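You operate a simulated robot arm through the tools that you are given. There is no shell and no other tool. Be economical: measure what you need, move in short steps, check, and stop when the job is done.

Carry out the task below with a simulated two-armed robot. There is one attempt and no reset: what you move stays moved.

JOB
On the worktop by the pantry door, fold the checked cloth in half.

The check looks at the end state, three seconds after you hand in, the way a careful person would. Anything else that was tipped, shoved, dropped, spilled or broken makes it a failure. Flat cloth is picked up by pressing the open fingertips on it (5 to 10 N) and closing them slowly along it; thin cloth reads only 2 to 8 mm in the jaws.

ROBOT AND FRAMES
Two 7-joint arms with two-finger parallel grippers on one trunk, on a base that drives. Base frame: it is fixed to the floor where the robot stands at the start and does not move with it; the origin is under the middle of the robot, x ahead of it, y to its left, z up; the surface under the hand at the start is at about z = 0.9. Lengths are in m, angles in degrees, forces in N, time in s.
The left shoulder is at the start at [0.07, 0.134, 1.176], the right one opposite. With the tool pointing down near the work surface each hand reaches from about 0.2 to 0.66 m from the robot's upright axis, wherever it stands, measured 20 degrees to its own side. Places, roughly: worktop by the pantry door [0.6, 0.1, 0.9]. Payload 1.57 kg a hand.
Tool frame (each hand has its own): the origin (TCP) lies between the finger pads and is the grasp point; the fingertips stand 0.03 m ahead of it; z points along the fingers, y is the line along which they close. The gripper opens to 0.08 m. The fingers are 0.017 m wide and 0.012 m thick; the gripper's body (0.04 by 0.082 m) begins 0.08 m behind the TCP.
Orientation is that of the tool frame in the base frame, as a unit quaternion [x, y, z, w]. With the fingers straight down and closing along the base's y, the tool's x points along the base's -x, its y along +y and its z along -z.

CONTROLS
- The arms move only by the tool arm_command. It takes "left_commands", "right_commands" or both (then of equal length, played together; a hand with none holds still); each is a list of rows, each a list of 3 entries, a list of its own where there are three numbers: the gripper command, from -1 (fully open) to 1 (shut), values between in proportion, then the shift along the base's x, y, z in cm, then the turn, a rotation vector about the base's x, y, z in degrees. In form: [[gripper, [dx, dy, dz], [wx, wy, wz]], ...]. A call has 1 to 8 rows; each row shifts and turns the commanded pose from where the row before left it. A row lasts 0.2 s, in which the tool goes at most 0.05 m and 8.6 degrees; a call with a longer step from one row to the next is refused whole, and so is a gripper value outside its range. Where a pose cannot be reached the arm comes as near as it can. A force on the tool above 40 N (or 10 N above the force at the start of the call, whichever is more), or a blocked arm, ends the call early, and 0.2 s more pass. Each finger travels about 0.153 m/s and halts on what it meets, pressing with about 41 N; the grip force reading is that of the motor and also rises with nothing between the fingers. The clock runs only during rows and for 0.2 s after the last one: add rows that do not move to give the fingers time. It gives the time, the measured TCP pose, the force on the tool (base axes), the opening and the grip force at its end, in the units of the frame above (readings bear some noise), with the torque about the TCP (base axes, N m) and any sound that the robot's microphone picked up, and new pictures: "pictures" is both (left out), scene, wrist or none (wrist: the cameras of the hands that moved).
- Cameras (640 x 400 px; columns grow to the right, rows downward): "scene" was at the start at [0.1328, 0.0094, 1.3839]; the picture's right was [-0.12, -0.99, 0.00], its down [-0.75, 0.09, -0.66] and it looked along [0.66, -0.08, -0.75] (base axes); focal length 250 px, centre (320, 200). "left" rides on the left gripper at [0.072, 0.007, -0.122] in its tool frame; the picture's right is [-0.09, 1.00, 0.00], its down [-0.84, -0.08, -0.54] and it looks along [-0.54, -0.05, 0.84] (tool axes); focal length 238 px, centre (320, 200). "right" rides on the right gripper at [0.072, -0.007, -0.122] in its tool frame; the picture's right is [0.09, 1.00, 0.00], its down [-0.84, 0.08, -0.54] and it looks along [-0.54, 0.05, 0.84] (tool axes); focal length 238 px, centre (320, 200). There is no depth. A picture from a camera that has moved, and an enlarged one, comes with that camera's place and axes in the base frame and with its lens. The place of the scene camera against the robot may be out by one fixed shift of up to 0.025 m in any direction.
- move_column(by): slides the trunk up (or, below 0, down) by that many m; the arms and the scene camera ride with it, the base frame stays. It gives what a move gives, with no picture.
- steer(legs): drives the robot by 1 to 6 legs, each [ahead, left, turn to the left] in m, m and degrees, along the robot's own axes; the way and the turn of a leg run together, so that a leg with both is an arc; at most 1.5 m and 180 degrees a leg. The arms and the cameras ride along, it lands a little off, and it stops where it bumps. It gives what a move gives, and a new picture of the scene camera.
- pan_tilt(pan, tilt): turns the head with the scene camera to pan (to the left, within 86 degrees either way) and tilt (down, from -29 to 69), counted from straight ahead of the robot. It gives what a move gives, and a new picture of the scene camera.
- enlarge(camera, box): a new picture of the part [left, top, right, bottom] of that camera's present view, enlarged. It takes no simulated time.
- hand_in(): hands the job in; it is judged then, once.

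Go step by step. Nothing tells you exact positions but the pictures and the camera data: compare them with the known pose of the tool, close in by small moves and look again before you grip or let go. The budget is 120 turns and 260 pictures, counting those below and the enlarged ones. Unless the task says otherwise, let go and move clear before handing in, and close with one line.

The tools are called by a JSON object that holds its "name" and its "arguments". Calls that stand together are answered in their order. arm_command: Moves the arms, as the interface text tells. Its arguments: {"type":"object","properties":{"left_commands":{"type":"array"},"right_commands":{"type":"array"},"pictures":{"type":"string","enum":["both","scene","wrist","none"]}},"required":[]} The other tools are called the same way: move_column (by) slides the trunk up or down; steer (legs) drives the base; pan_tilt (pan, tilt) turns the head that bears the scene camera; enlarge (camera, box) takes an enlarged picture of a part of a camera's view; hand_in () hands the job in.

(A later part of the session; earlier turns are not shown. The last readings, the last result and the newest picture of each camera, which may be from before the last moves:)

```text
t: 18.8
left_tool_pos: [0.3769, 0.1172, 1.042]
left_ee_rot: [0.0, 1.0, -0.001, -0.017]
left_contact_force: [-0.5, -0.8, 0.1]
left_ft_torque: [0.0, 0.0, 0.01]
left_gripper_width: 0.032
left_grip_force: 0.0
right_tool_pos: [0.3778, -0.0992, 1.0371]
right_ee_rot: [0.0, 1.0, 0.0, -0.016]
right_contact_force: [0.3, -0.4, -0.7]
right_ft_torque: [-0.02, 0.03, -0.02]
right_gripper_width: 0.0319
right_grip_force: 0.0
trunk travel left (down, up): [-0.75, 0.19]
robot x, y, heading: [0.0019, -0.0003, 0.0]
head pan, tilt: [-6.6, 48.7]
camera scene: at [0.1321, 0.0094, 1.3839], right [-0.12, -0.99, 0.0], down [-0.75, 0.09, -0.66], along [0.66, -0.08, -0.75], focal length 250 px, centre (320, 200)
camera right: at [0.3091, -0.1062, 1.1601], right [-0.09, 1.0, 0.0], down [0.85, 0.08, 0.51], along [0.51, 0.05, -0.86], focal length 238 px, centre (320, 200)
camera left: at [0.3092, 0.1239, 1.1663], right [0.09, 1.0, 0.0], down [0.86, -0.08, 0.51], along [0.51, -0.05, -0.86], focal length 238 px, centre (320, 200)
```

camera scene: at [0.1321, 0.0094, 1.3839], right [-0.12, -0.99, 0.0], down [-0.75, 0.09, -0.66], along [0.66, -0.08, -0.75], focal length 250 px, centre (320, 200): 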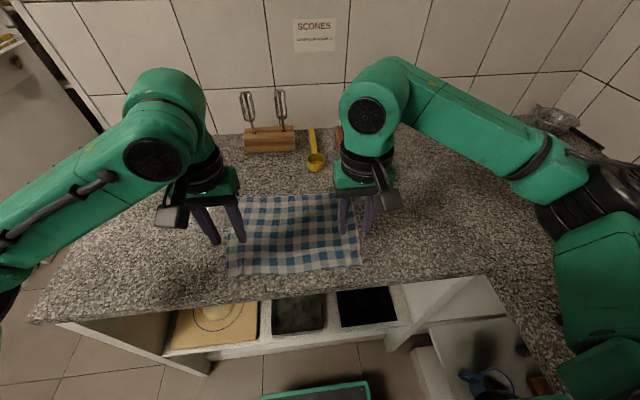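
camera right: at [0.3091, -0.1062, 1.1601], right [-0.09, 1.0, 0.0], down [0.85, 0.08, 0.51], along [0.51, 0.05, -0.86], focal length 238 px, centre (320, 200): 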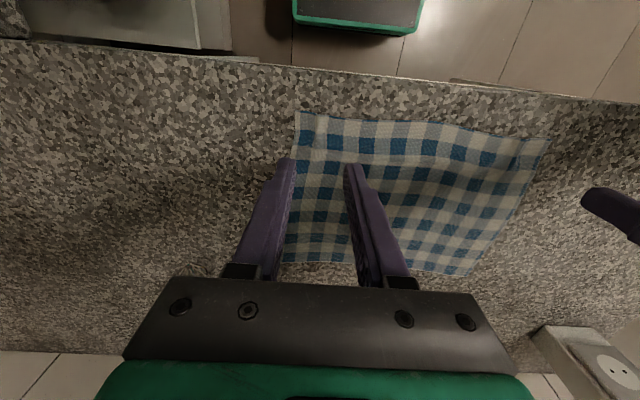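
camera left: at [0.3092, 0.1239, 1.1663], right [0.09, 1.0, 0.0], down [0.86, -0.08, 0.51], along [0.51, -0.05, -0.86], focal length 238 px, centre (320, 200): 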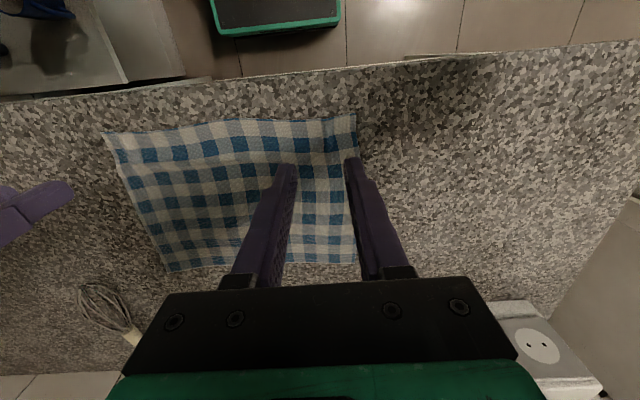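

The cloth is flat again at x 0.36–0.58 and y −0.135–0.155. I'll move over the two far corners and grip them close to the edge.

{"name": "arm_command", "arguments": {"left_commands": [[0.25, [4, 0.1, 0], [0, 1, 0]], [0.25, [4, 0.1, 0], [0, 1, 0]], [0.25, [4, 0.1, 0], [0, 0, 0]], [0.25, [4, 0.1, 0], [0, 0, 0]], [0.25, [3.7, 0.1, -2], [0, 0, 0]], [0.25, [0, 0, -3.5], [0, 0, 0]], [0.25, [0, 0, -3], [0, 0, 0]], [0.25, [0, 0, 0], [0, 0, 0]]], "right_commands": [[0.25, [4, -0.1, 0], [0, 1, 0]], [0.25, [4, -0.1, 0], [0, 1, 0]], [0.25, [4, -0.1, 0], [0, 0, 0]], [0.25, [4, -0.1, 0], [0, 0, 0]], [0.25, [3.0, -0.1, -2], [0, 0, 0]], [0.25, [0, 0, -3.2], [0, 0, 0]], [0.25, [0, 0, -2.8], [0, 0, 0]], [0.25, [0, 0, 0], [0, 0, 0]]]}}

```text
t: 20.6
left_tool_pos: [0.5735, 0.123, 0.959]
left_ee_rot: [0.001, 0.999, 0.0, -0.035]
left_contact_force: [0.8, 0.4, 0.0]
left_ft_torque: [0.0, -0.02, -0.01]
left_gripper_width: 0.0301
left_grip_force: 0.1
right_tool_pos: [0.5673, -0.1025, 0.9545]
right_ee_rot: [0.0, 0.999, 0.0, -0.034]
right_contact_force: [0.3, 0.1, 0.6]
right_ft_torque: [0.02, 0.0, 0.02]
right_gripper_width: 0.0299
right_grip_force: 0.1
trunk travel left (down, up): [-0.75, 0.19]
robot x, y, heading: [0.0016, -0.0013, 0.1]
head pan, tilt: [-6.6, 48.7]
camera scene: at [0.1326, 0.0095, 1.3839], right [-0.12, -0.99, 0.0], down [-0.75, 0.09, -0.66], along [0.66, -0.08, -0.75], focal length 250 px, centre (320, 200)
camera right: at [0.5046, -0.1091, 1.0814], right [-0.09, 1.0, 0.01], down [0.87, 0.08, 0.48], along [0.48, 0.05, -0.88], focal length 238 px, centre (320, 200)
camera left: at [0.5113, 0.1294, 1.0859], right [0.09, 1.0, -0.01], down [0.87, -0.08, 0.48], along [0.48, -0.05, -0.88], focal length 238 px, centre (320, 200)
```

scene: 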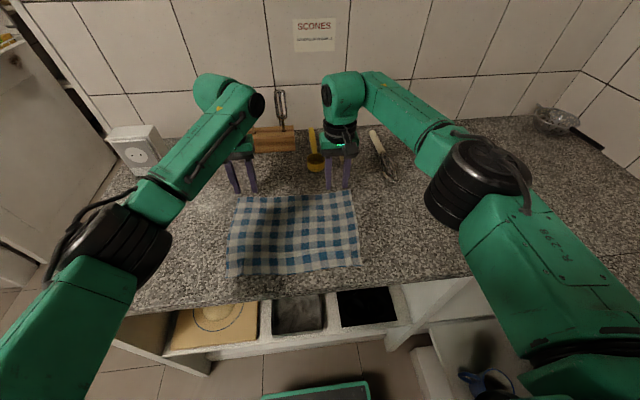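
right: 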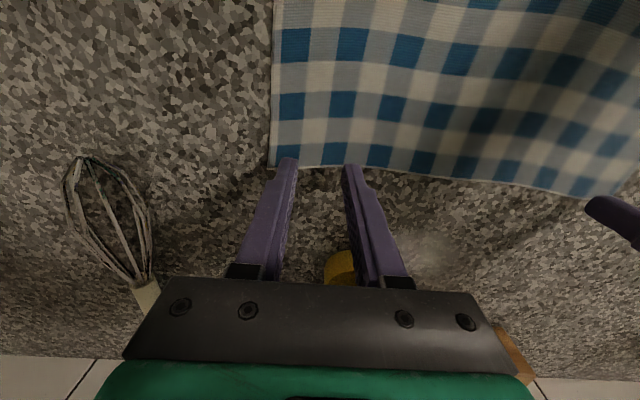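
left: 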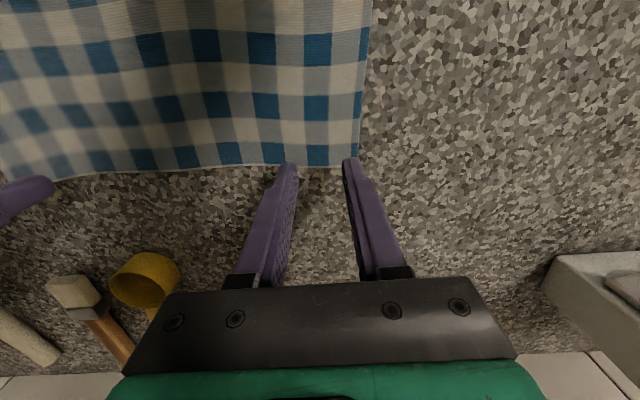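

The fingertips line up just inside the far edge. I'll descend to contact with a small inward shift on the left.

{"name": "arm_command", "arguments": {"left_commands": [[0.25, [0, -0.4, -1.3], [0, 0, 0]], [0.25, [0, 0, -1.1], [0, 0, 0]], [0.25, [0, 0, -0.4], [0, 0, 0]], [0.25, [0, 0, -0.1], [0, 0, 0]], [0.25, [0, 0, 0], [0, 0, 0]]], "right_commands": [[0.25, [0.1, -0.1, -1.0], [0, 0, 0]], [0.25, [0, 0, -0.9], [0, 0, 0]], [0.25, [0, 0, -0.4], [0, 0, 0]], [0.25, [0, 0, -0.1], [0, 0, 0]], [0.25, [0, 0, 0], [0, 0, 0]]], "pictures": "wrist"}}

```text
t: 21.8
left_tool_pos: [0.5704, 0.1175, 0.9314]
left_ee_rot: [0.0, 0.999, 0.001, -0.032]
left_contact_force: [5.0, 0.3, 22.0]
left_ft_torque: [-0.02, -0.26, 0.05]
left_gripper_width: 0.0299
left_grip_force: 0.0
right_tool_pos: [0.5675, -0.1042, 0.9342]
right_ee_rot: [0.0, 0.999, 0.001, -0.032]
right_contact_force: [-0.6, 1.2, 0.9]
right_ft_torque: [0.0, 0.0, 0.01]
right_gripper_width: 0.03
right_grip_force: 0.1
trunk travel left (down, up): [-0.75, 0.19]
robot x, y, heading: [-0.0006, 0.0016, -0.0]
head pan, tilt: [-6.6, 48.7]
camera right: at [0.5033, -0.1115, 1.0606], right [-0.09, 1.0, 0.01], down [0.87, 0.08, 0.49], along [0.48, 0.05, -0.87], focal length 238 px, centre (320, 200)
camera left: at [0.5079, 0.1248, 1.0577], right [0.09, 1.0, -0.01], down [0.87, -0.08, 0.49], along [0.49, -0.05, -0.87], focal length 238 px, centre (320, 200)
```

right: 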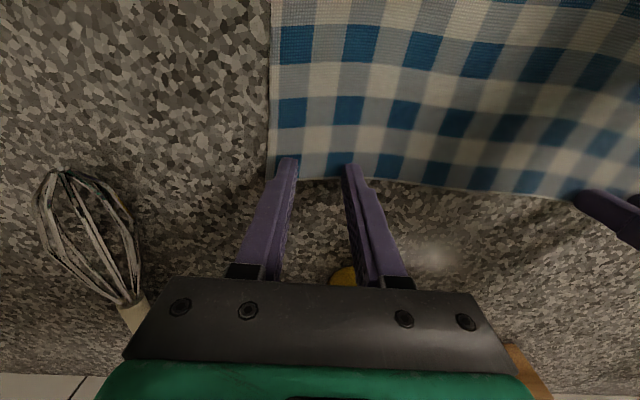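
left: 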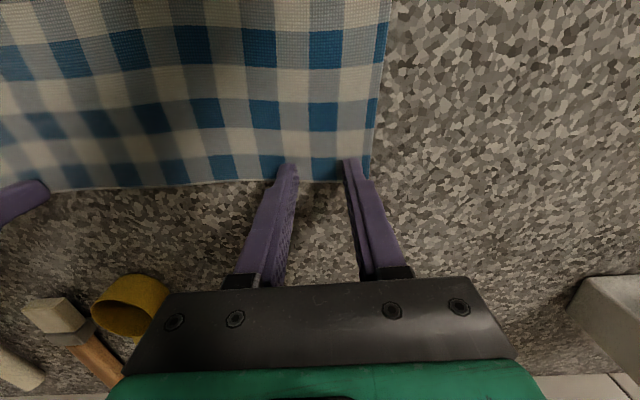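

The left presses too hard at 22 N and the right isn't touching yet. I'll balance the two.

{"name": "arm_command", "arguments": {"left_commands": [[0.25, [0.2, 0, 0.18], [0, 0, 0]], [0.25, [0, 0, 0], [0, 0, 0]], [0.25, [0, 0, 0], [0, 0, 0]]], "right_commands": [[0.25, [0, 0, -0.2], [0, 0, 0]], [0.25, [0, 0, -0.15], [0, 0, 0]], [0.25, [0, 0, 0], [0, 0, 0]]], "pictures": "none"}}

```text
t: 22.6
left_tool_pos: [0.5713, 0.1195, 0.9319]
left_ee_rot: [0.0, 0.999, 0.0, -0.034]
left_contact_force: [-2.1, -0.2, 15.7]
left_ft_torque: [-0.05, -0.06, 0.01]
left_gripper_width: 0.0299
left_grip_force: 0.1
right_tool_pos: [0.5651, -0.105, 0.9312]
right_ee_rot: [0.001, 0.999, 0.001, -0.033]
right_contact_force: [0.8, -0.9, 4.2]
right_ft_torque: [-0.04, -0.04, 0.02]
right_gripper_width: 0.0302
right_grip_force: 0.0
trunk travel left (down, up): [-0.75, 0.19]
robot x, y, heading: [-0.004, -0.001, 0.1]
head pan, tilt: [-6.6, 48.7]
```

Nearly balanced. I'll make a small correction and close slowly.

{"name": "arm_command", "arguments": {"left_commands": [[0.25, [0, 0, 0.08], [0, 0, 0]], [0.38, [0, 0, 0], [0, 0, 0]], [0.5, [0, 0, 0], [0, 0, 0]], [0.62, [0, 0, 0], [0, 0, 0]], [0.74, [0, 0, 0], [0, 0, 0]], [0.86, [0, 0, 0], [0, 0, 0]], [1, [0, 0, 0], [0, 0, 0]], [1, [0, 0, 0], [0, 0, 0]]], "right_commands": [[0.25, [0, 0, -0.05], [0, 0, 0]], [0.38, [0, 0, 0], [0, 0, 0]], [0.5, [0, 0, 0], [0, 0, 0]], [0.62, [0, 0, 0], [0, 0, 0]], [0.74, [0, 0, 0], [0, 0, 0]], [0.86, [0, 0, 0], [0, 0, 0]], [1, [0, 0, 0], [0, 0, 0]], [1, [0, 0, 0], [0, 0, 0]]], "pictures": "wrist"}}

```text
t: 24.4
left_tool_pos: [0.5718, 0.1198, 0.9318]
left_ee_rot: [-0.001, 0.999, -0.001, -0.033]
left_contact_force: [0.7, -1.3, 1.9]
left_ft_torque: [-0.07, -0.01, 0.02]
left_gripper_width: 0.0
left_grip_force: 21.6
right_tool_pos: [0.5657, -0.1034, 0.9315]
right_ee_rot: [0.0, 0.999, 0.0, -0.033]
right_contact_force: [0.8, 2.9, 17.2]
right_ft_torque: [0.1, -0.09, 0.02]
right_gripper_width: 0.0024
right_grip_force: 23.9
trunk travel left (down, up): [-0.75, 0.19]
robot x, y, heading: [-0.0014, 0.0018, 0.2]
head pan, tilt: [-6.6, 48.7]
camera right: at [0.5026, -0.1098, 1.0577], right [-0.09, 1.0, 0.01], down [0.87, 0.08, 0.49], along [0.48, 0.05, -0.87], focal length 238 px, centre (320, 200)
camera left: at [0.5097, 0.1263, 1.0586], right [0.09, 1.0, -0.01], down [0.87, -0.08, 0.48], along [0.48, -0.05, -0.87], focal length 238 px, centre (320, 200)
```

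right: 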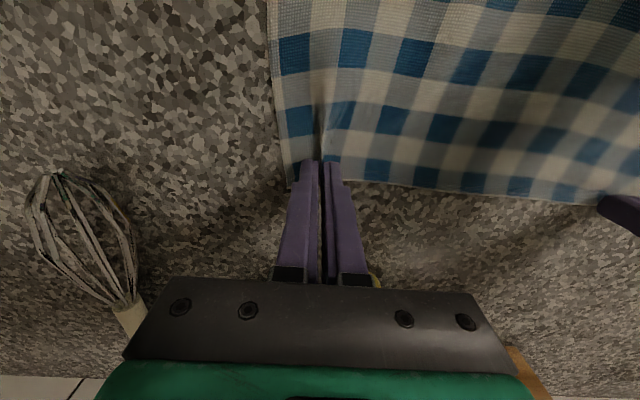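
left: 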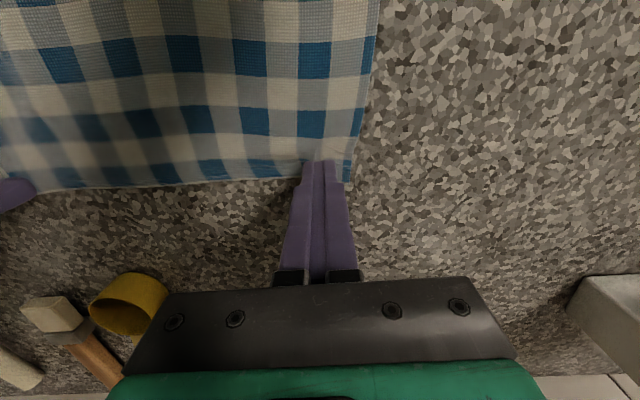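

The right has the cloth but the left slipped off it. I'll reopen the left and press a bit firmer while the right holds.

{"name": "arm_command", "arguments": {"left_commands": [[1, [0, 0, 0.5], [0, 0, 0]], [0.25, [0, 0, 0], [0, 0, 0]], [0.25, [-0.2, 0, 0], [0, 0, 0]], [0.25, [0, 0, -0.5], [0, 0, 0]], [0.25, [0, 0, -0.1], [0, 0, 0]], [0.25, [0, 0, 0], [0, 0, 0]]], "pictures": "wrist"}}

```text
t: 25.8
left_tool_pos: [0.5706, 0.1199, 0.9317]
left_ee_rot: [0.0, 1.0, 0.0, -0.031]
left_contact_force: [-0.1, -0.6, 10.0]
left_ft_torque: [0.07, -0.08, 0.01]
left_gripper_width: 0.03
left_grip_force: 0.1
right_tool_pos: [0.5657, -0.1035, 0.9319]
right_ee_rot: [0.0, 0.999, 0.0, -0.032]
right_contact_force: [2.9, 2.5, 17.0]
right_ft_torque: [0.04, -0.15, 0.01]
right_gripper_width: 0.0022
right_grip_force: 24.0
trunk travel left (down, up): [-0.75, 0.19]
robot x, y, heading: [0.0031, 0.0014, -0.0]
head pan, tilt: [-6.6, 48.7]
camera left: at [0.5075, 0.127, 1.0579], right [0.09, 1.0, -0.01], down [0.87, -0.08, 0.49], along [0.48, -0.05, -0.87], focal length 238 px, centre (320, 200)
```

left: 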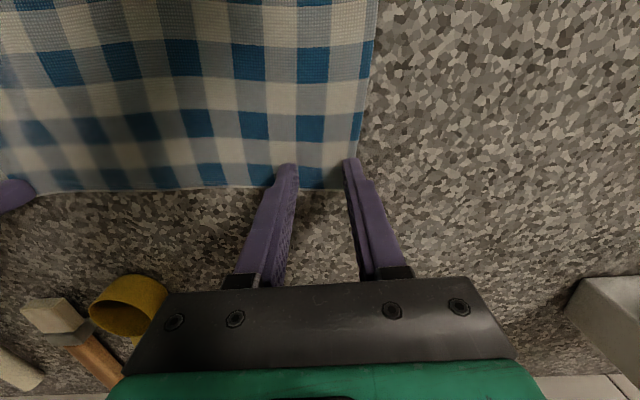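

The left hand's outer finger is right on the cloth's side edge. I'll lift, shift 1 cm inward and press again.

{"name": "arm_command", "arguments": {"left_commands": [[0.25, [0, 0, 0.6], [0, 0, 0]], [0.25, [0, -1.0, 0], [0, 0, 0]], [0.25, [0, 0, -0.5], [0, 0, 0]], [0.25, [0, 0, -0.12], [0, 0, 0]], [0.25, [0, 0, 0], [0, 0, 0]]], "pictures": "wrist"}}

```text
t: 27.0
left_tool_pos: [0.57, 0.1088, 0.9341]
left_ee_rot: [0.0, 0.999, 0.0, -0.033]
left_contact_force: [-0.5, 0.4, 1.6]
left_ft_torque: [0.0, -0.02, -0.01]
left_gripper_width: 0.03
left_grip_force: 0.1
right_tool_pos: [0.5652, -0.1023, 0.9311]
right_ee_rot: [0.0, 0.999, 0.001, -0.032]
right_contact_force: [0.4, 0.9, 21.3]
right_ft_torque: [-0.01, -0.15, 0.01]
right_gripper_width: 0.0023
right_grip_force: 23.6
trunk travel left (down, up): [-0.75, 0.19]
robot x, y, heading: [-0.0014, -0.0014, 0.1]
head pan, tilt: [-6.6, 48.7]
camera left: at [0.5071, 0.1166, 1.0585], right [0.09, 1.0, -0.01], down [0.87, -0.08, 0.49], along [0.48, -0.05, -0.87], focal length 238 px, centre (320, 200)
```

left: 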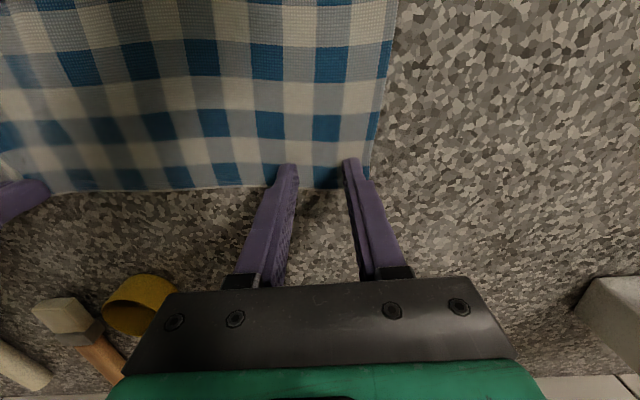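

Both left fingers are over the cloth now. I'll press a little more and close, easing the right up slightly.

{"name": "arm_command", "arguments": {"left_commands": [[0.25, [0, 0, -0.3], [0, 0, 0]], [0.38, [0, 0, 0], [0, 0, 0]], [0.5, [0, 0, 0], [0, 0, 0]], [0.62, [0, 0, 0], [0, 0, 0]], [0.74, [0, 0, 0], [0, 0, 0]], [0.86, [0, 0, 0], [0, 0, 0]], [1, [0, 0, 0], [0, 0, 0]], [1, [0, 0, 0], [0, 0, 0]]], "right_commands": [[1, [0, 0, 0.1], [0, 0, 0]], [1, [0, 0, 0], [0, 0, 0]], [1, [0, 0, 0], [0, 0, 0]], [1, [0, 0, 0], [0, 0, 0]], [1, [0, 0, 0], [0, 0, 0]], [1, [0, 0, 0], [0, 0, 0]], [1, [0, 0, 0], [0, 0, 0]], [1, [0, 0, 0], [0, 0, 0]]], "pictures": "wrist"}}

```text
t: 28.8
left_tool_pos: [0.5698, 0.1082, 0.9315]
left_ee_rot: [0.0, 1.0, -0.001, -0.031]
left_contact_force: [0.5, -14.2, 32.8]
left_ft_torque: [-0.45, -0.17, 0.0]
left_gripper_width: 0.0022
left_grip_force: 24.0
right_tool_pos: [0.5649, -0.1044, 0.9335]
right_ee_rot: [0.001, 1.0, 0.002, -0.031]
right_contact_force: [-0.5, 12.3, -0.3]
right_ft_torque: [0.38, -0.05, -0.06]
right_gripper_width: 0.0021
right_grip_force: 23.6
trunk travel left (down, up): [-0.75, 0.19]
robot x, y, heading: [0.0012, 0.0005, -0.0]
head pan, tilt: [-6.6, 48.7]
camera right: at [0.5008, -0.1121, 1.0594], right [-0.09, 1.0, 0.01], down [0.87, 0.08, 0.49], along [0.49, 0.05, -0.87], focal length 238 px, centre (320, 200)
camera left: at [0.5055, 0.1142, 1.0575], right [0.09, 1.0, -0.01], down [0.87, -0.08, 0.49], along [0.49, -0.05, -0.87], focal length 238 px, centre (320, 200)
```

right: 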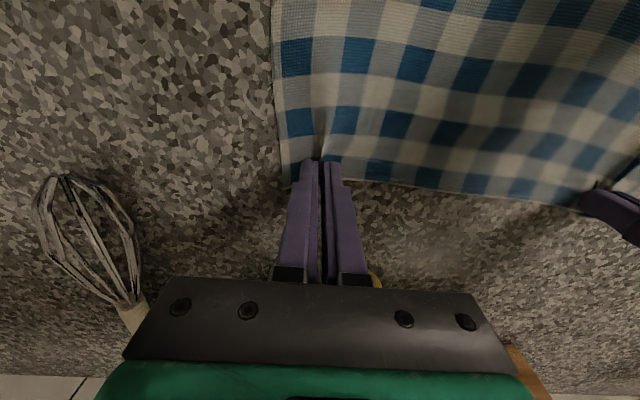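
left: 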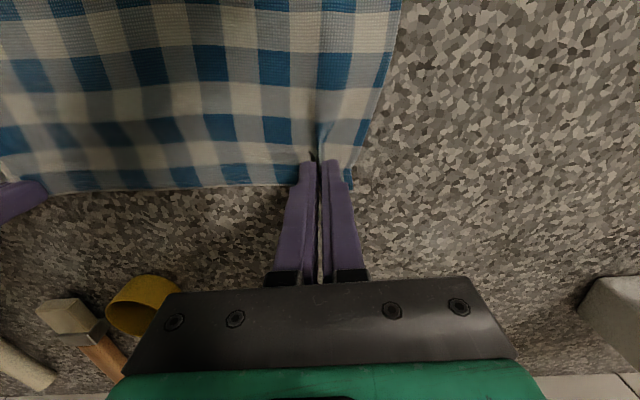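

Both hands hold the far edge. I'll fold it back towards me, tilting the fingers forward on the way.

{"name": "arm_command", "arguments": {"left_commands": [[1, [-0.3, -0.3, 1.7], [0, -5, 0]], [1, [-1.1, -0.2, 2.0], [0, -7, 0]], [1, [-2.0, 0, 2.0], [0, -8, 0]], [1, [-2.2, 0, 1.1], [0, -7, 0]], [1, [-2.2, 0, 0.9], [0, -7, 0]], [1, [-2.2, 0, 0.6], [0, -6, 0]], [1, [0, 0, 0], [0, 0, 0]]], "right_commands": [[1, [-0.3, 0.3, 1.5], [0, -5, 0]], [1, [-1.1, 0.2, 2.0], [0, -7, 0]], [1, [-1.7, 0, 2.0], [0, -8, 0]], [1, [-2.1, 0, 1.1], [0, -7, 0]], [1, [-2.1, 0, 0.9], [0, -7, 0]], [1, [-2.2, 0, 0.6], [0, -6, 0]], [1, [0, 0, 0], [0, 0, 0]]]}}

```text
t: 30.4
left_tool_pos: [0.4731, 0.1032, 1.0131]
left_ee_rot: [0.0, 0.951, -0.001, 0.309]
left_contact_force: [0.8, -0.1, 0.1]
left_ft_torque: [0.0, 0.01, -0.01]
left_gripper_width: 0.002
left_grip_force: 23.8
right_tool_pos: [0.4743, -0.0998, 1.011]
right_ee_rot: [0.0, 0.951, 0.001, 0.31]
right_contact_force: [0.2, 0.9, -0.1]
right_ft_torque: [0.02, 0.01, 0.02]
right_gripper_width: 0.002
right_grip_force: 23.3
trunk travel left (down, up): [-0.75, 0.19]
robot x, y, heading: [-0.0002, 0.0, -0.1]
head pan, tilt: [-6.6, 48.7]
camera scene: at [0.1344, 0.0093, 1.3837], right [-0.12, -0.99, 0.0], down [-0.75, 0.09, -0.66], along [0.65, -0.08, -0.75], focal length 250 px, centre (320, 200)
camera right: at [0.3451, -0.1077, 1.0659], right [-0.07, 1.0, -0.05], down [0.36, 0.08, 0.93], along [0.93, 0.05, -0.36], focal length 238 px, centre (320, 200)
camera left: at [0.3438, 0.1101, 1.0684], right [0.07, 1.0, 0.05], down [0.36, -0.08, 0.93], along [0.93, -0.05, -0.36], focal length 238 px, centre (320, 200)
```

scene: 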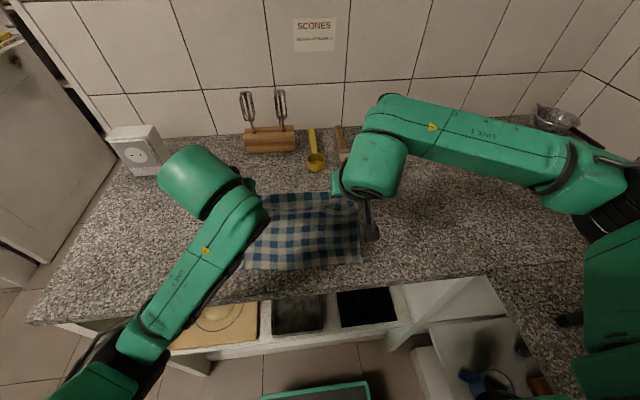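
right: 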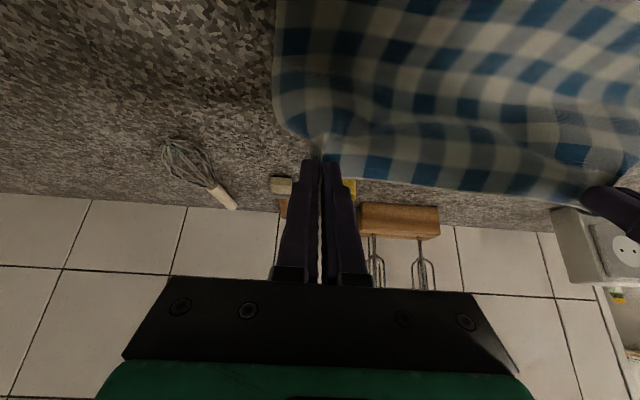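
left: 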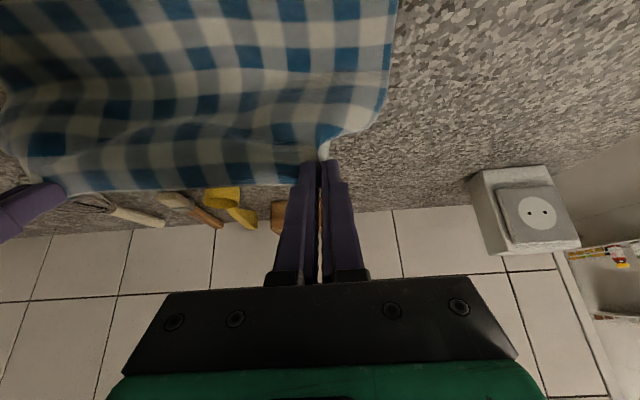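

Going well and within reach. I'll go on past the top of the arc.

{"name": "arm_command", "arguments": {"left_commands": [[1, [-2.0, 0, -0.1], [0, -6, 0]], [1, [-2.0, 0, -0.3], [0, -5, 0]], [1, [-1.9, 0, -0.4], [0, -5, 0]], [1, [-1.8, 0, -1.0], [0, -5, 0]], [1, [-1.5, 0, -1.1], [0, -5, 0]], [1, [-1.1, 0, -1.2], [0, -4, 0]], [1, [0, 0, 0], [0, 0, 0]]], "right_commands": [[1, [-2.0, 0, -0.1], [0, -6, 0]], [1, [-2.0, 0, -0.3], [0, -5, 0]], [1, [-1.9, 0, -0.4], [0, -5, 0]], [1, [-1.8, 0, -1.0], [0, -5, 0]], [1, [-1.5, 0, -1.1], [0, -5, 0]], [1, [-1.1, 0, -1.2], [0, -4, 0]], [1, [0, 0, 0], [0, 0, 0]]]}}

```text
t: 31.5
left_tool_pos: [0.4207, 0.1885, 0.9939]
left_ee_rot: [0.045, 0.84, 0.163, 0.515]
left_contact_force: [0.0, 1.1, -1.3]
left_ft_torque: [0.01, -0.01, -0.02]
left_gripper_width: 0.0002
left_grip_force: 21.3
right_tool_pos: [0.4047, -0.0999, 0.9959]
right_ee_rot: [0.002, 0.889, -0.002, 0.459]
right_contact_force: [-0.5, 0.1, 0.1]
right_ft_torque: [0.04, 0.01, -0.01]
right_gripper_width: 0.0016
right_grip_force: 23.7
right hand out of reach, approached as far as the arm can: row 4, 5
trunk travel left (down, up): [-0.75, 0.19]
robot x, y, heading: [-0.0029, -0.0019, 0.1]
head pan, tilt: [-6.6, 48.7]
stopped in row 5 (left hand): the arm was blocked; the commanded pose is now the measured one
camera scene: at [0.1331, 0.0111, 1.3839], right [-0.12, -0.99, 0.0], down [-0.75, 0.09, -0.66], along [0.66, -0.08, -0.75], focal length 250 px, centre (320, 200)
camera right: at [0.2647, -0.1056, 1.0081], right [-0.05, 1.0, -0.08], down [0.04, 0.08, 1.0], along [1.0, 0.04, -0.05], focal length 238 px, centre (320, 200)
camera left: at [0.2798, 0.1851, 0.9852], right [-0.05, 0.92, 0.4], down [-0.08, -0.4, 0.91], along [1.0, 0.01, 0.09], focal length 238 px, centre (320, 200)
```

scene: 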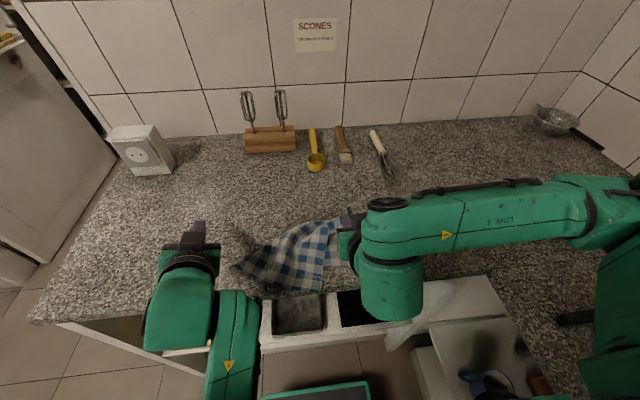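
right: 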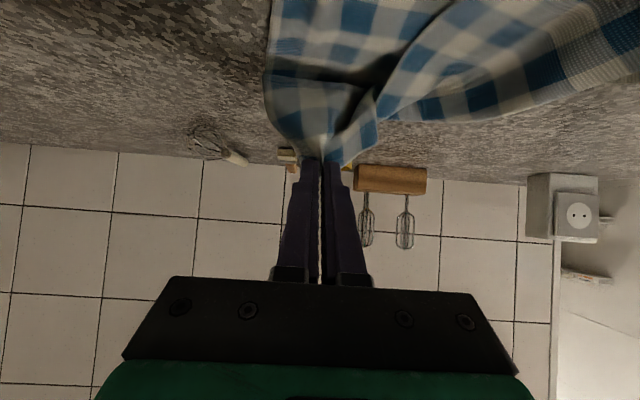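
left: 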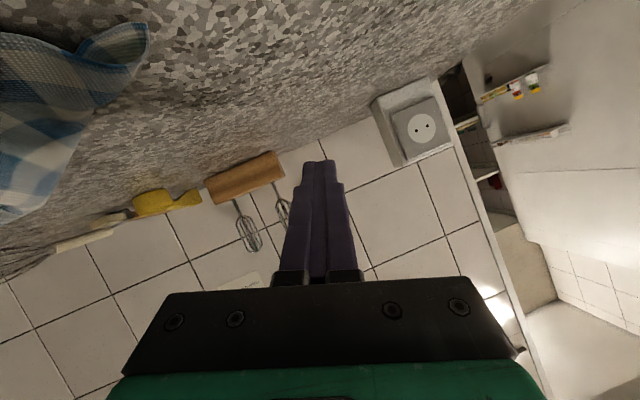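

The left arm swung in its cramped pose, its grip slipped and the left part of the cloth got twisted. I'll straighten the left hand up in the air and lay the right corner back down flat.

{"name": "arm_command", "arguments": {"left_commands": [[1, [0, 0, 1.5], [-2.5, 7.8, 0.7]], [1, [0, 0, 1.5], [-2.5, 7.8, 0.7]], [1, [0, 0, 1.5], [-2.5, 7.8, 0.7]], [1, [0, 0, 1.5], [-2.5, 7.8, 0.7]], [1, [0, 0, 1], [-2.5, 7.8, 0.7]], [1, [0, 0, 1], [-2.5, 7.8, 0.7]], [1, [0, 0, 1], [-2.5, 7.8, 0.7]], [1, [0, 0, 1], [-2.5, 7.8, 0.7]]], "right_commands": [[1, [2.0, 0, 0.7], [0, 7, 0]], [1, [2.0, 0, 0.5], [0, 7, 0]], [1, [2.0, 0, 0.2], [0, 7, 0]], [1, [2.2, 0, -0.3], [0, 7, 0]], [1, [2.3, 0, -0.8], [0, 7, 0]], [1, [2.2, 0, -1.5], [0, 7, 0]], [1, [2.0, 0, -2.0], [0, 7, 0]], [1, [1.7, 0, -2.0], [0, 6, 0]]]}}

{"name": "enlarge", "arguments": {"camera": "scene", "box": [180, 150, 420, 300]}}

```text
t: 32.2
left_tool_pos: [0.4185, 0.2159, 1.0201]
left_ee_rot: [0.077, 0.9, 0.209, 0.375]
left_contact_force: [0.1, -0.1, 0.3]
left_ft_torque: [0.02, 0.01, -0.02]
left_gripper_width: 0.0
left_grip_force: 21.4
right_tool_pos: [0.4503, -0.1004, 1.0065]
right_ee_rot: [0.002, 0.941, -0.002, 0.337]
right_contact_force: [-0.2, -0.6, -0.4]
right_ft_torque: [-0.01, -0.01, 0.0]
right_gripper_width: 0.0014
right_grip_force: 23.4
trunk travel left (down, up): [-0.75, 0.19]
robot x, y, heading: [-0.0004, 0.0022, 0.0]
head pan, tilt: [-6.6, 48.7]
stopped in row 3 (left hand): the arm was blocked; the commanded pose is now the measured one
camera scene: at [0.1354, 0.0101, 1.3836], right [-0.11, -0.99, 0.0], down [-0.75, 0.09, -0.66], along [0.65, -0.08, -0.75], focal length 250 px, centre (320, 200)
camera right: at [0.3182, -0.1056, 1.0546], right [-0.06, 1.0, -0.06], down [0.3, 0.08, 0.95], along [0.95, 0.04, -0.31], focal length 238 px, centre (320, 200)
camera left: at [0.2825, 0.2031, 1.0538], right [0.05, 0.87, 0.49], down [0.21, -0.49, 0.85], along [0.98, 0.06, -0.21], focal length 238 px, centre (320, 200)
```

scene: 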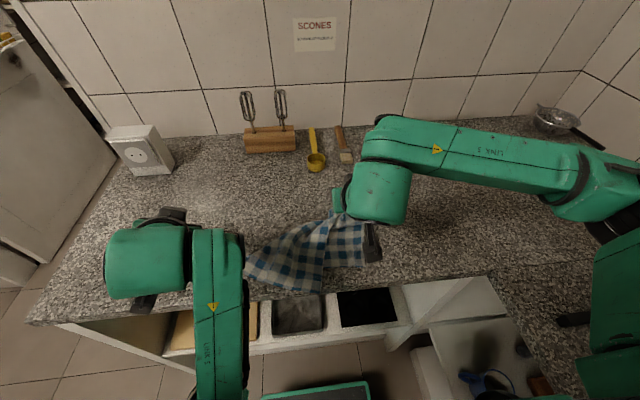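
right: 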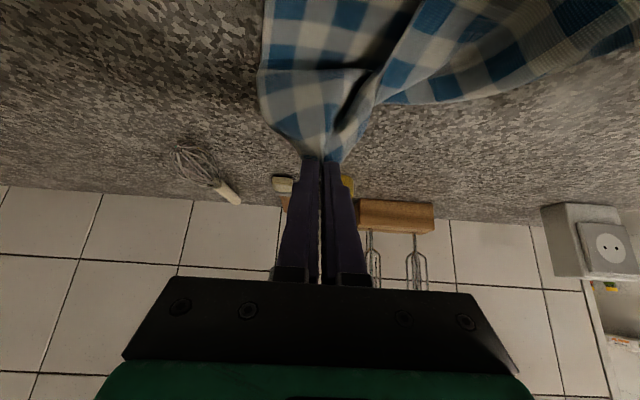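
left: 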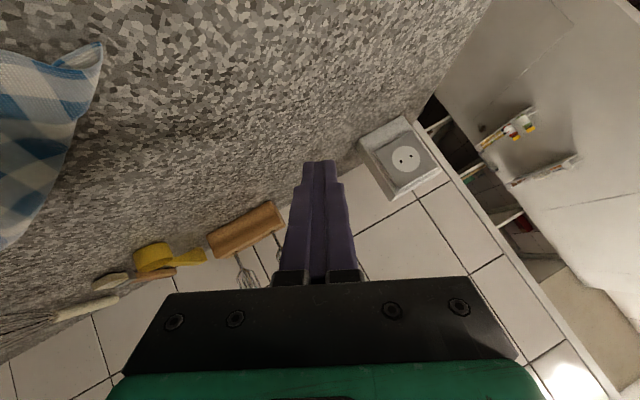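

```text
2.67 times, centred on (300, 225) of scene
camera zoom: at [0.1354, 0.0101, 1.3836], right [-0.11, -0.99, 0.0], down [-0.75, 0.09, -0.66], along [0.65, -0.08, -0.75], focal length 667 px, centre (373, 133)
```

zoom: 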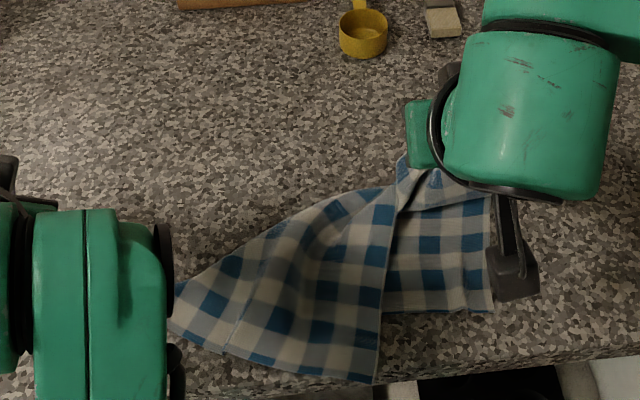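

The left arm is still cramped. I'll move it forward and up on its own, away from the body, before straightening it.

{"name": "arm_command", "arguments": {"left_commands": [[1, [2, 0, 2], [0, 0, 0]], [1, [2.5, 0, 2], [0, 0, 0]], [1, [2.5, 0, 2], [0, 0, 0]], [1, [1, 0, 2], [0, 0, 0]], [1, [0, 0, 0], [0, 0, 0]]], "pictures": "none"}}

```text
t: 33.4
left_tool_pos: [0.4978, 0.2213, 1.1038]
left_ee_rot: [0.074, 0.898, 0.221, 0.375]
left_contact_force: [0.6, 0.5, 1.0]
left_ft_torque: [0.0, -0.01, -0.03]
left_gripper_width: 0.0
left_grip_force: 21.4
right_tool_pos: [0.4487, -0.0993, 1.0083]
right_ee_rot: [0.002, 0.941, -0.002, 0.339]
right_contact_force: [-1.1, -1.5, 0.1]
right_ft_torque: [0.0, 0.01, 0.03]
right_gripper_width: 0.0017
right_grip_force: 23.2
trunk travel left (down, up): [-0.75, 0.19]
robot x, y, heading: [-0.0009, -0.0002, 0.0]
head pan, tilt: [-6.6, 48.7]
```

Now I'll straighten the left hand and lay the right corner back down.

{"name": "arm_command", "arguments": {"left_commands": [[1, [0, 0, 0], [-3.7, 6.3, 1.25]], [1, [0, 0, 0], [-3.7, 6.3, 1.25]], [1, [0, 0, 0], [-3.7, 6.3, 1.25]], [1, [0, 0, 0], [-3.7, 6.3, 1.25]], [1, [0, 0, 0], [-3.7, 6.3, 1.25]], [1, [0, 0, 0], [-3.7, 6.3, 1.25]], [1, [0, 0, 0], [-3.7, 6.3, 1.25]], [1, [0, 0, 0], [0, 0, 0]]], "right_commands": [[1, [1.5, 0, 0.3], [0, 6, 0]], [1, [1.8, 0, 0], [0, 6, 0]], [1, [1.8, 0, -0.5], [0, 6, 0]], [1, [1.8, 0, -1], [0, 6, 0]], [1, [1.8, 0, -1.5], [0, 6, 0]], [1, [1.8, 0, -1.8], [0, 6, 0]], [1, [1.5, 0, -2.0], [0, 4, 0]], [1, [0, 0, 0], [0, 0, 0]]]}}

{"name": "enlarge", "arguments": {"camera": "scene", "box": [180, 150, 420, 300]}}

```text
t: 35.2
left_tool_pos: [0.5502, 0.2379, 1.0695]
left_ee_rot: [-0.002, 1.0, -0.009, 0.005]
left_contact_force: [-0.3, 0.2, 1.1]
left_ft_torque: [0.02, 0.0, 0.03]
left_gripper_width: 0.0
left_grip_force: 21.2
left hand out of reach, approached as far as the arm can: row 3, 4, 5
right_tool_pos: [0.5669, -0.1, 0.9434]
right_ee_rot: [0.001, 1.0, -0.003, -0.004]
right_contact_force: [0.4, 0.1, 0.7]
right_ft_torque: [0.01, 0.01, -0.03]
right_gripper_width: 0.0016
right_grip_force: 22.9
trunk travel left (down, up): [-0.75, 0.19]
robot x, y, heading: [-0.0052, -0.0013, -0.1]
head pan, tilt: [-6.6, 48.7]
camera scene: at [0.132, 0.0087, 1.384], right [-0.12, -0.99, 0.0], down [-0.75, 0.09, -0.66], along [0.66, -0.08, -0.75], focal length 250 px, centre (320, 200)
camera right: at [0.4958, -0.106, 1.0652], right [-0.09, 1.0, 0.0], down [0.84, 0.08, 0.53], along [0.53, 0.04, -0.85], focal length 238 px, centre (320, 200)
camera left: at [0.4773, 0.2464, 1.191], right [0.09, 1.0, -0.02], down [0.83, -0.06, 0.55], along [0.55, -0.06, -0.83], focal length 238 px, centre (320, 200)
```

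scene: 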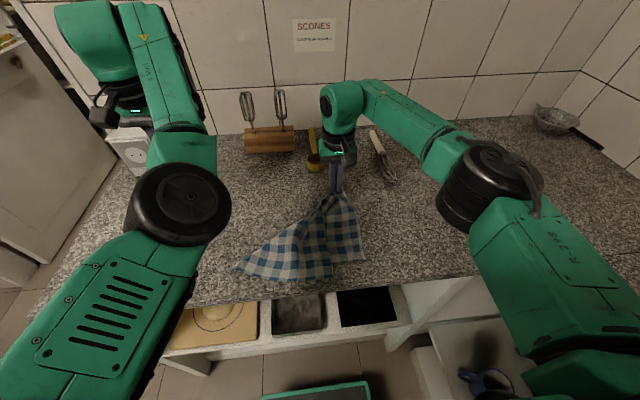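
right: 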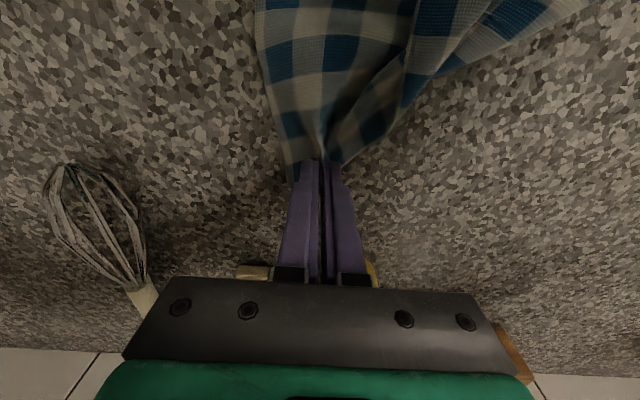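
left: 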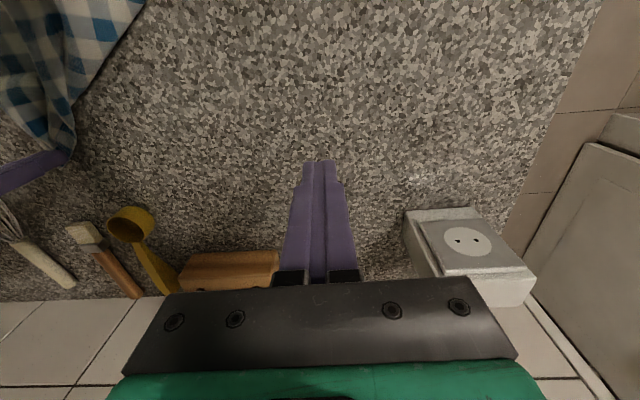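

```text
2.67 times, centred on (300, 225) of scene
camera zoom: at [0.132, 0.0087, 1.384], right [-0.12, -0.99, 0.0], down [-0.75, 0.09, -0.66], along [0.66, -0.08, -0.75], focal length 667 px, centre (373, 133)
```

zoom: 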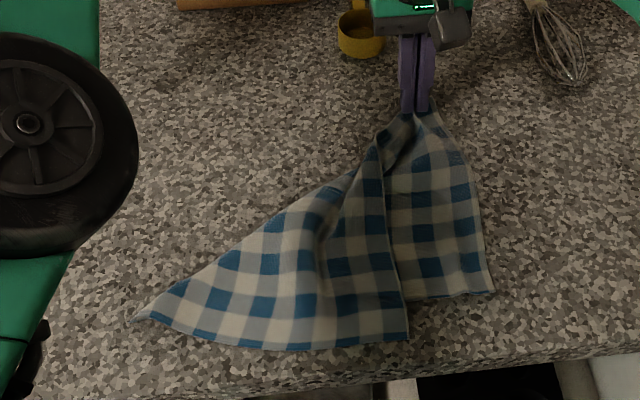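

I read the cloth as follows: the right hand holds the far-right corner, and the far-left corner has been pulled over to the near side at about (0.35, −0.05). I'll bring the left hand above that corner to carry it back.

{"name": "arm_command", "arguments": {"left_commands": [[0.25, [-2.6, -3.5, -0.8], [0, 0, 0]], [0.25, [-2.6, -3.5, -0.8], [0, 0, 0]], [0.25, [-2.6, -3.5, -0.8], [0, 0, 0]], [0.25, [-2.6, -3.5, -0.8], [0, 0, 0]], [0.25, [-2.6, -3.5, -0.8], [0, 0, 0]], [0.25, [-2.6, -3.5, -0.8], [0, 0, 0]], [0.25, [-2.6, -3.5, -0.8], [0, 0, 0]], [0.25, [0, 0, 0], [0, 0, 0]]], "right_commands": [[1, [0, 0, -0.3], [0, 0, 0]], [1, [0, 0, -0.3], [0, 0, 0]], [1, [0, 0, -0.2], [0, 0, 0]], [1, [0, 0, 0], [0, 0, 0]], [1, [0, 0, 0], [0, 0, 0]], [1, [0, 0, 0], [0, 0, 0]], [1, [0, 0, 0], [0, 0, 0]], [1, [0, 0, 0], [0, 0, 0]]]}}

```text
t: 37.0
left_tool_pos: [0.5493, 0.0214, 0.9841]
left_ee_rot: [-0.002, 1.0, -0.01, 0.006]
left_contact_force: [0.6, 1.0, 0.7]
left_ft_torque: [-0.02, -0.03, 0.02]
left_gripper_width: 0.03
left_grip_force: 0.1
left hand out of reach, approached as far as the arm can: row 1, 2, 3, 4, 5, 6, 7
right_tool_pos: [0.5674, -0.0989, 0.9359]
right_ee_rot: [0.001, 1.0, -0.003, -0.003]
right_contact_force: [-0.8, -0.4, 9.3]
right_ft_torque: [-0.04, -0.09, -0.05]
right_gripper_width: 0.0017
right_grip_force: 23.7
trunk travel left (down, up): [-0.75, 0.19]
robot x, y, heading: [0.0041, 0.0016, 0.1]
head pan, tilt: [-6.6, 48.7]
camera scene: at [0.1305, 0.01, 1.3842], right [-0.12, -0.99, 0.0], down [-0.75, 0.09, -0.66], along [0.66, -0.08, -0.75], focal length 250 px, centre (320, 200)
camera right: at [0.4965, -0.1048, 1.0575], right [-0.09, 1.0, -0.01], down [0.84, 0.08, 0.54], along [0.53, 0.04, -0.84], focal length 238 px, centre (320, 200)
camera left: at [0.4767, 0.0304, 1.1051], right [0.09, 1.0, -0.02], down [0.83, -0.06, 0.55], along [0.55, -0.06, -0.83], focal length 238 px, centre (320, 200)
```

scene: 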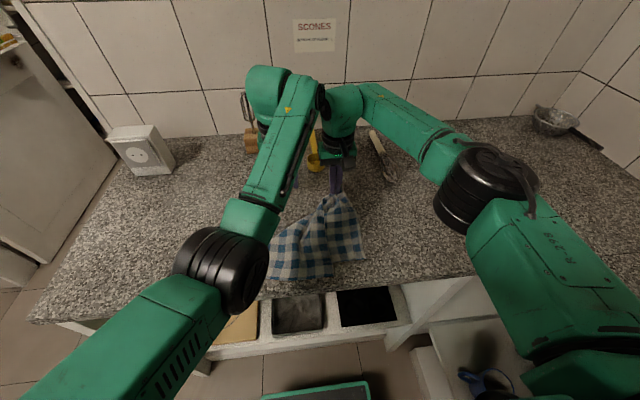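
right: 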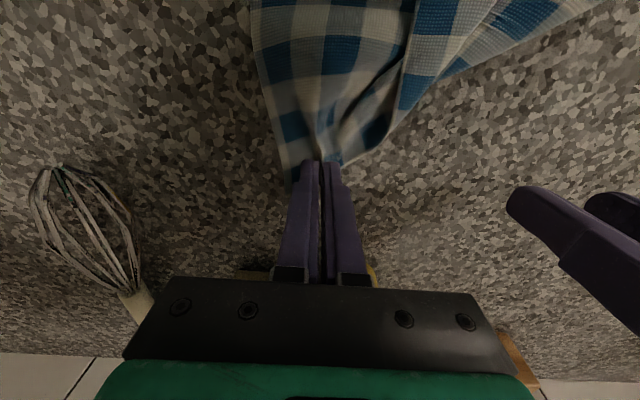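
left: 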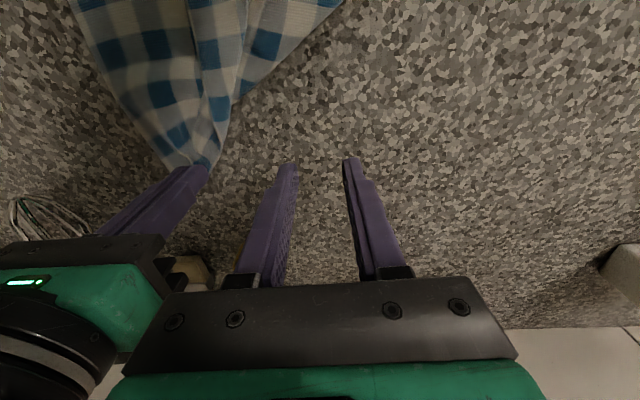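

The left arm can't come back in x; it's in an awkward joint branch after that swing. I'll raise it up and away, and test where it moves freely.

{"name": "arm_command", "arguments": {"left_commands": [[0.25, [0, 3.5, 3], [0, 0, 0]], [0.25, [0, 3.5, 3], [0, 0, 0]], [0.25, [0, 3.5, 3], [0, 0, 0]], [0.25, [0, 3.5, 3], [0, 0, 0]], [0.25, [0, 3.5, 3], [0, 0, 0]], [0.25, [0, 3.5, 3], [0, 0, 0]], [0.25, [0, 0, 0], [0, 0, 0]]], "pictures": "scene"}}

```text
t: 38.6
left_tool_pos: [0.575, 0.2246, 1.159]
left_ee_rot: [-0.003, 1.0, -0.01, 0.006]
left_contact_force: [0.6, -0.3, -0.4]
left_ft_torque: [0.0, -0.02, -0.04]
left_gripper_width: 0.0301
left_grip_force: 0.1
left hand out of reach, approached as far as the arm can: row 1, 2
right_tool_pos: [0.5676, -0.0996, 0.9351]
right_ee_rot: [0.002, 1.0, -0.002, -0.004]
right_contact_force: [-1.0, 2.2, 9.7]
right_ft_torque: [0.09, -0.09, 0.0]
right_gripper_width: 0.002
right_grip_force: 23.7
trunk travel left (down, up): [-0.75, 0.19]
robot x, y, heading: [-0.0008, 0.0009, -0.0]
head pan, tilt: [-6.6, 48.7]
camera scene: at [0.1306, 0.0085, 1.3841], right [-0.12, -0.99, 0.0], down [-0.75, 0.09, -0.66], along [0.66, -0.08, -0.75], focal length 250 px, centre (320, 200)
```

scene: 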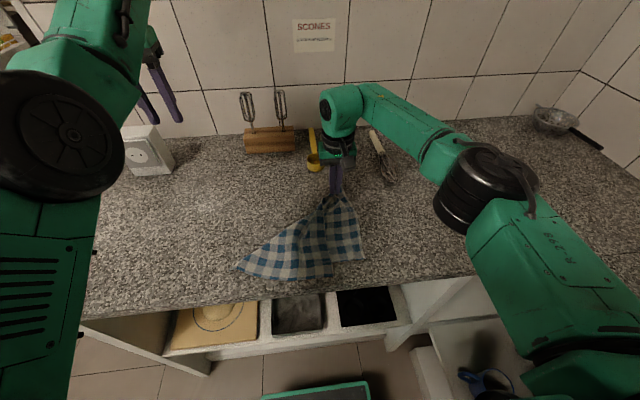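

I'll swing the left hand far out to its own side, to let the elbow drop back to its usual posture.

{"name": "arm_command", "arguments": {"left_commands": [[0.25, [-1, 4, 0], [0, 0, 0]], [0.25, [-1, 4, 0], [0, 0, 0]], [0.25, [-2, 4, 0], [0, 0, 0]], [0.25, [-2, 4, 0], [0, 0, 0]], [0.25, [-3, 3, 0], [0, 0, 0]], [0.25, [-4, 2, 0], [0, 0, 0]], [0.25, [-4, 0, 0], [0, 0, 0]], [0.25, [0, 0, 0], [0, 0, 0]]], "pictures": "scene"}}

```text
t: 40.4
left_tool_pos: [0.406, 0.4365, 1.1602]
left_ee_rot: [-0.002, 1.0, -0.01, 0.005]
left_contact_force: [0.7, 0.1, 0.1]
left_ft_torque: [-0.05, 0.02, 0.02]
left_gripper_width: 0.03
left_grip_force: 0.1
right_tool_pos: [0.5676, -0.0992, 0.9353]
right_ee_rot: [0.001, 1.0, -0.003, -0.003]
right_contact_force: [-2.1, -0.7, 9.6]
right_ft_torque: [-0.06, -0.1, 0.02]
right_gripper_width: 0.0018
right_grip_force: 23.0
trunk travel left (down, up): [-0.75, 0.19]
robot x, y, heading: [-0.0021, -0.0002, -0.2]
head pan, tilt: [-6.6, 48.7]
camera scene: at [0.1305, 0.0098, 1.3842], right [-0.12, -0.99, 0.0], down [-0.75, 0.09, -0.66], along [0.66, -0.08, -0.75], focal length 250 px, centre (320, 200)
```

scene: 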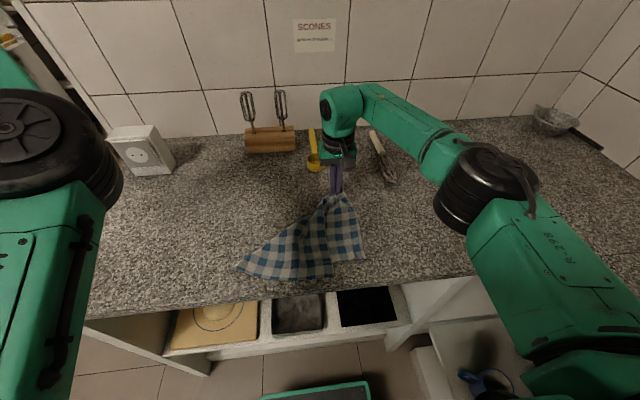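

It moves freely out here. I'll bring it in at x of about 0.40.

{"name": "arm_command", "arguments": {"left_commands": [[0.25, [0, -3.5, -0.5], [0, 0, 0]], [0.25, [0, -3.5, -0.5], [0, 0, 0]], [0.25, [0, -3.5, -1], [0, 0, 0]], [0.25, [0, -3.5, -2], [0, 0, 0]], [0.25, [0, -3.5, -2], [0, 0, 0]], [0.25, [0, -3.5, -2], [0, 0, 0]], [0.25, [0, 0, 0], [0, 0, 0]]], "pictures": "scene"}}

```text
t: 42.0
left_tool_pos: [0.4486, 0.342, 1.0943]
left_ee_rot: [-0.004, 1.0, -0.01, 0.007]
left_contact_force: [-0.3, 0.2, -1.0]
left_ft_torque: [0.03, 0.01, 0.0]
left_gripper_width: 0.0301
left_grip_force: 0.1
left hand out of reach, approached as far as the arm can: row 3, 4, 5, 6
right_tool_pos: [0.567, -0.1, 0.9364]
right_ee_rot: [0.001, 1.0, -0.002, -0.003]
right_contact_force: [-1.1, 1.0, 9.4]
right_ft_torque: [0.04, -0.09, 0.01]
right_gripper_width: 0.0018
right_grip_force: 23.3
trunk travel left (down, up): [-0.75, 0.19]
robot x, y, heading: [-0.0025, 0.0021, 0.2]
head pan, tilt: [-6.6, 48.7]
camera scene: at [0.1303, 0.0096, 1.3841], right [-0.12, -0.99, 0.0], down [-0.75, 0.09, -0.66], along [0.66, -0.08, -0.75], focal length 250 px, centre (320, 200)
```

scene: 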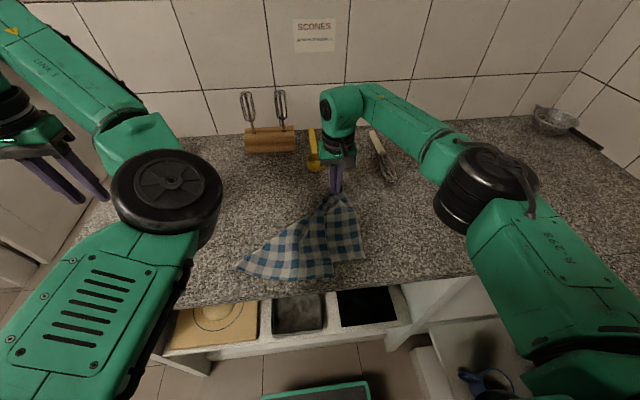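

The left elbow is now on the inner side. I'll stretch that arm upward in free space so the elbow can straighten and fall back out.

{"name": "arm_command", "arguments": {"left_commands": [[0.25, [0, 0, 4.5], [0, 0, 0]], [0.25, [0, 0, 4.5], [0, 0, 0]], [0.25, [0, 0, 4.5], [0, 0, 0]], [0.25, [0, 0, 4.5], [0, 0, 0]], [0.25, [0, 0, 4.5], [0, 0, 0]], [0.25, [0, 0, 4.5], [0, 0, 0]], [0.25, [0, 0, 4.5], [0, 0, 0]], [0.25, [0, 0, 4.5], [0, 0, 0]]], "pictures": "scene"}}

```text
t: 43.8
left_tool_pos: [0.3922, 0.3256, 1.3374]
left_ee_rot: [-0.003, 1.0, -0.009, 0.006]
left_contact_force: [0.1, -0.3, 0.2]
left_ft_torque: [0.01, -0.02, -0.05]
left_gripper_width: 0.0301
left_grip_force: 0.1
left hand out of reach, approached as far as the arm can: row 5, 6, 7, 8
right_tool_pos: [0.5689, -0.0995, 0.9347]
right_ee_rot: [0.001, 1.0, -0.003, -0.004]
right_contact_force: [0.6, 0.2, 9.7]
right_ft_torque: [0.03, -0.13, -0.02]
right_gripper_width: 0.0015
right_grip_force: 23.1
trunk travel left (down, up): [-0.75, 0.19]
robot x, y, heading: [-0.0004, -0.0001, -0.3]
head pan, tilt: [-6.6, 48.7]
camera scene: at [0.1309, 0.0091, 1.3841], right [-0.12, -0.99, 0.0], down [-0.75, 0.09, -0.66], along [0.66, -0.08, -0.75], focal length 250 px, centre (320, 200)
```

scene: 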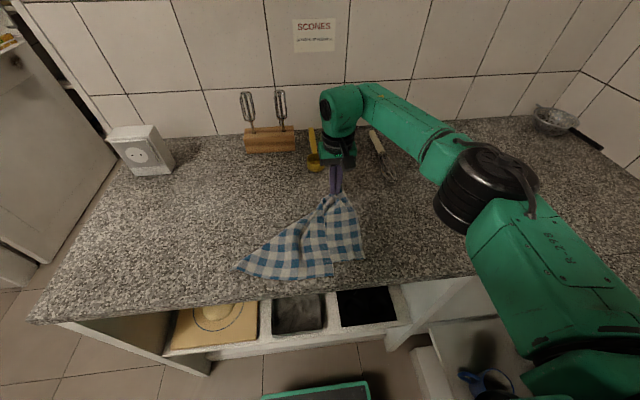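

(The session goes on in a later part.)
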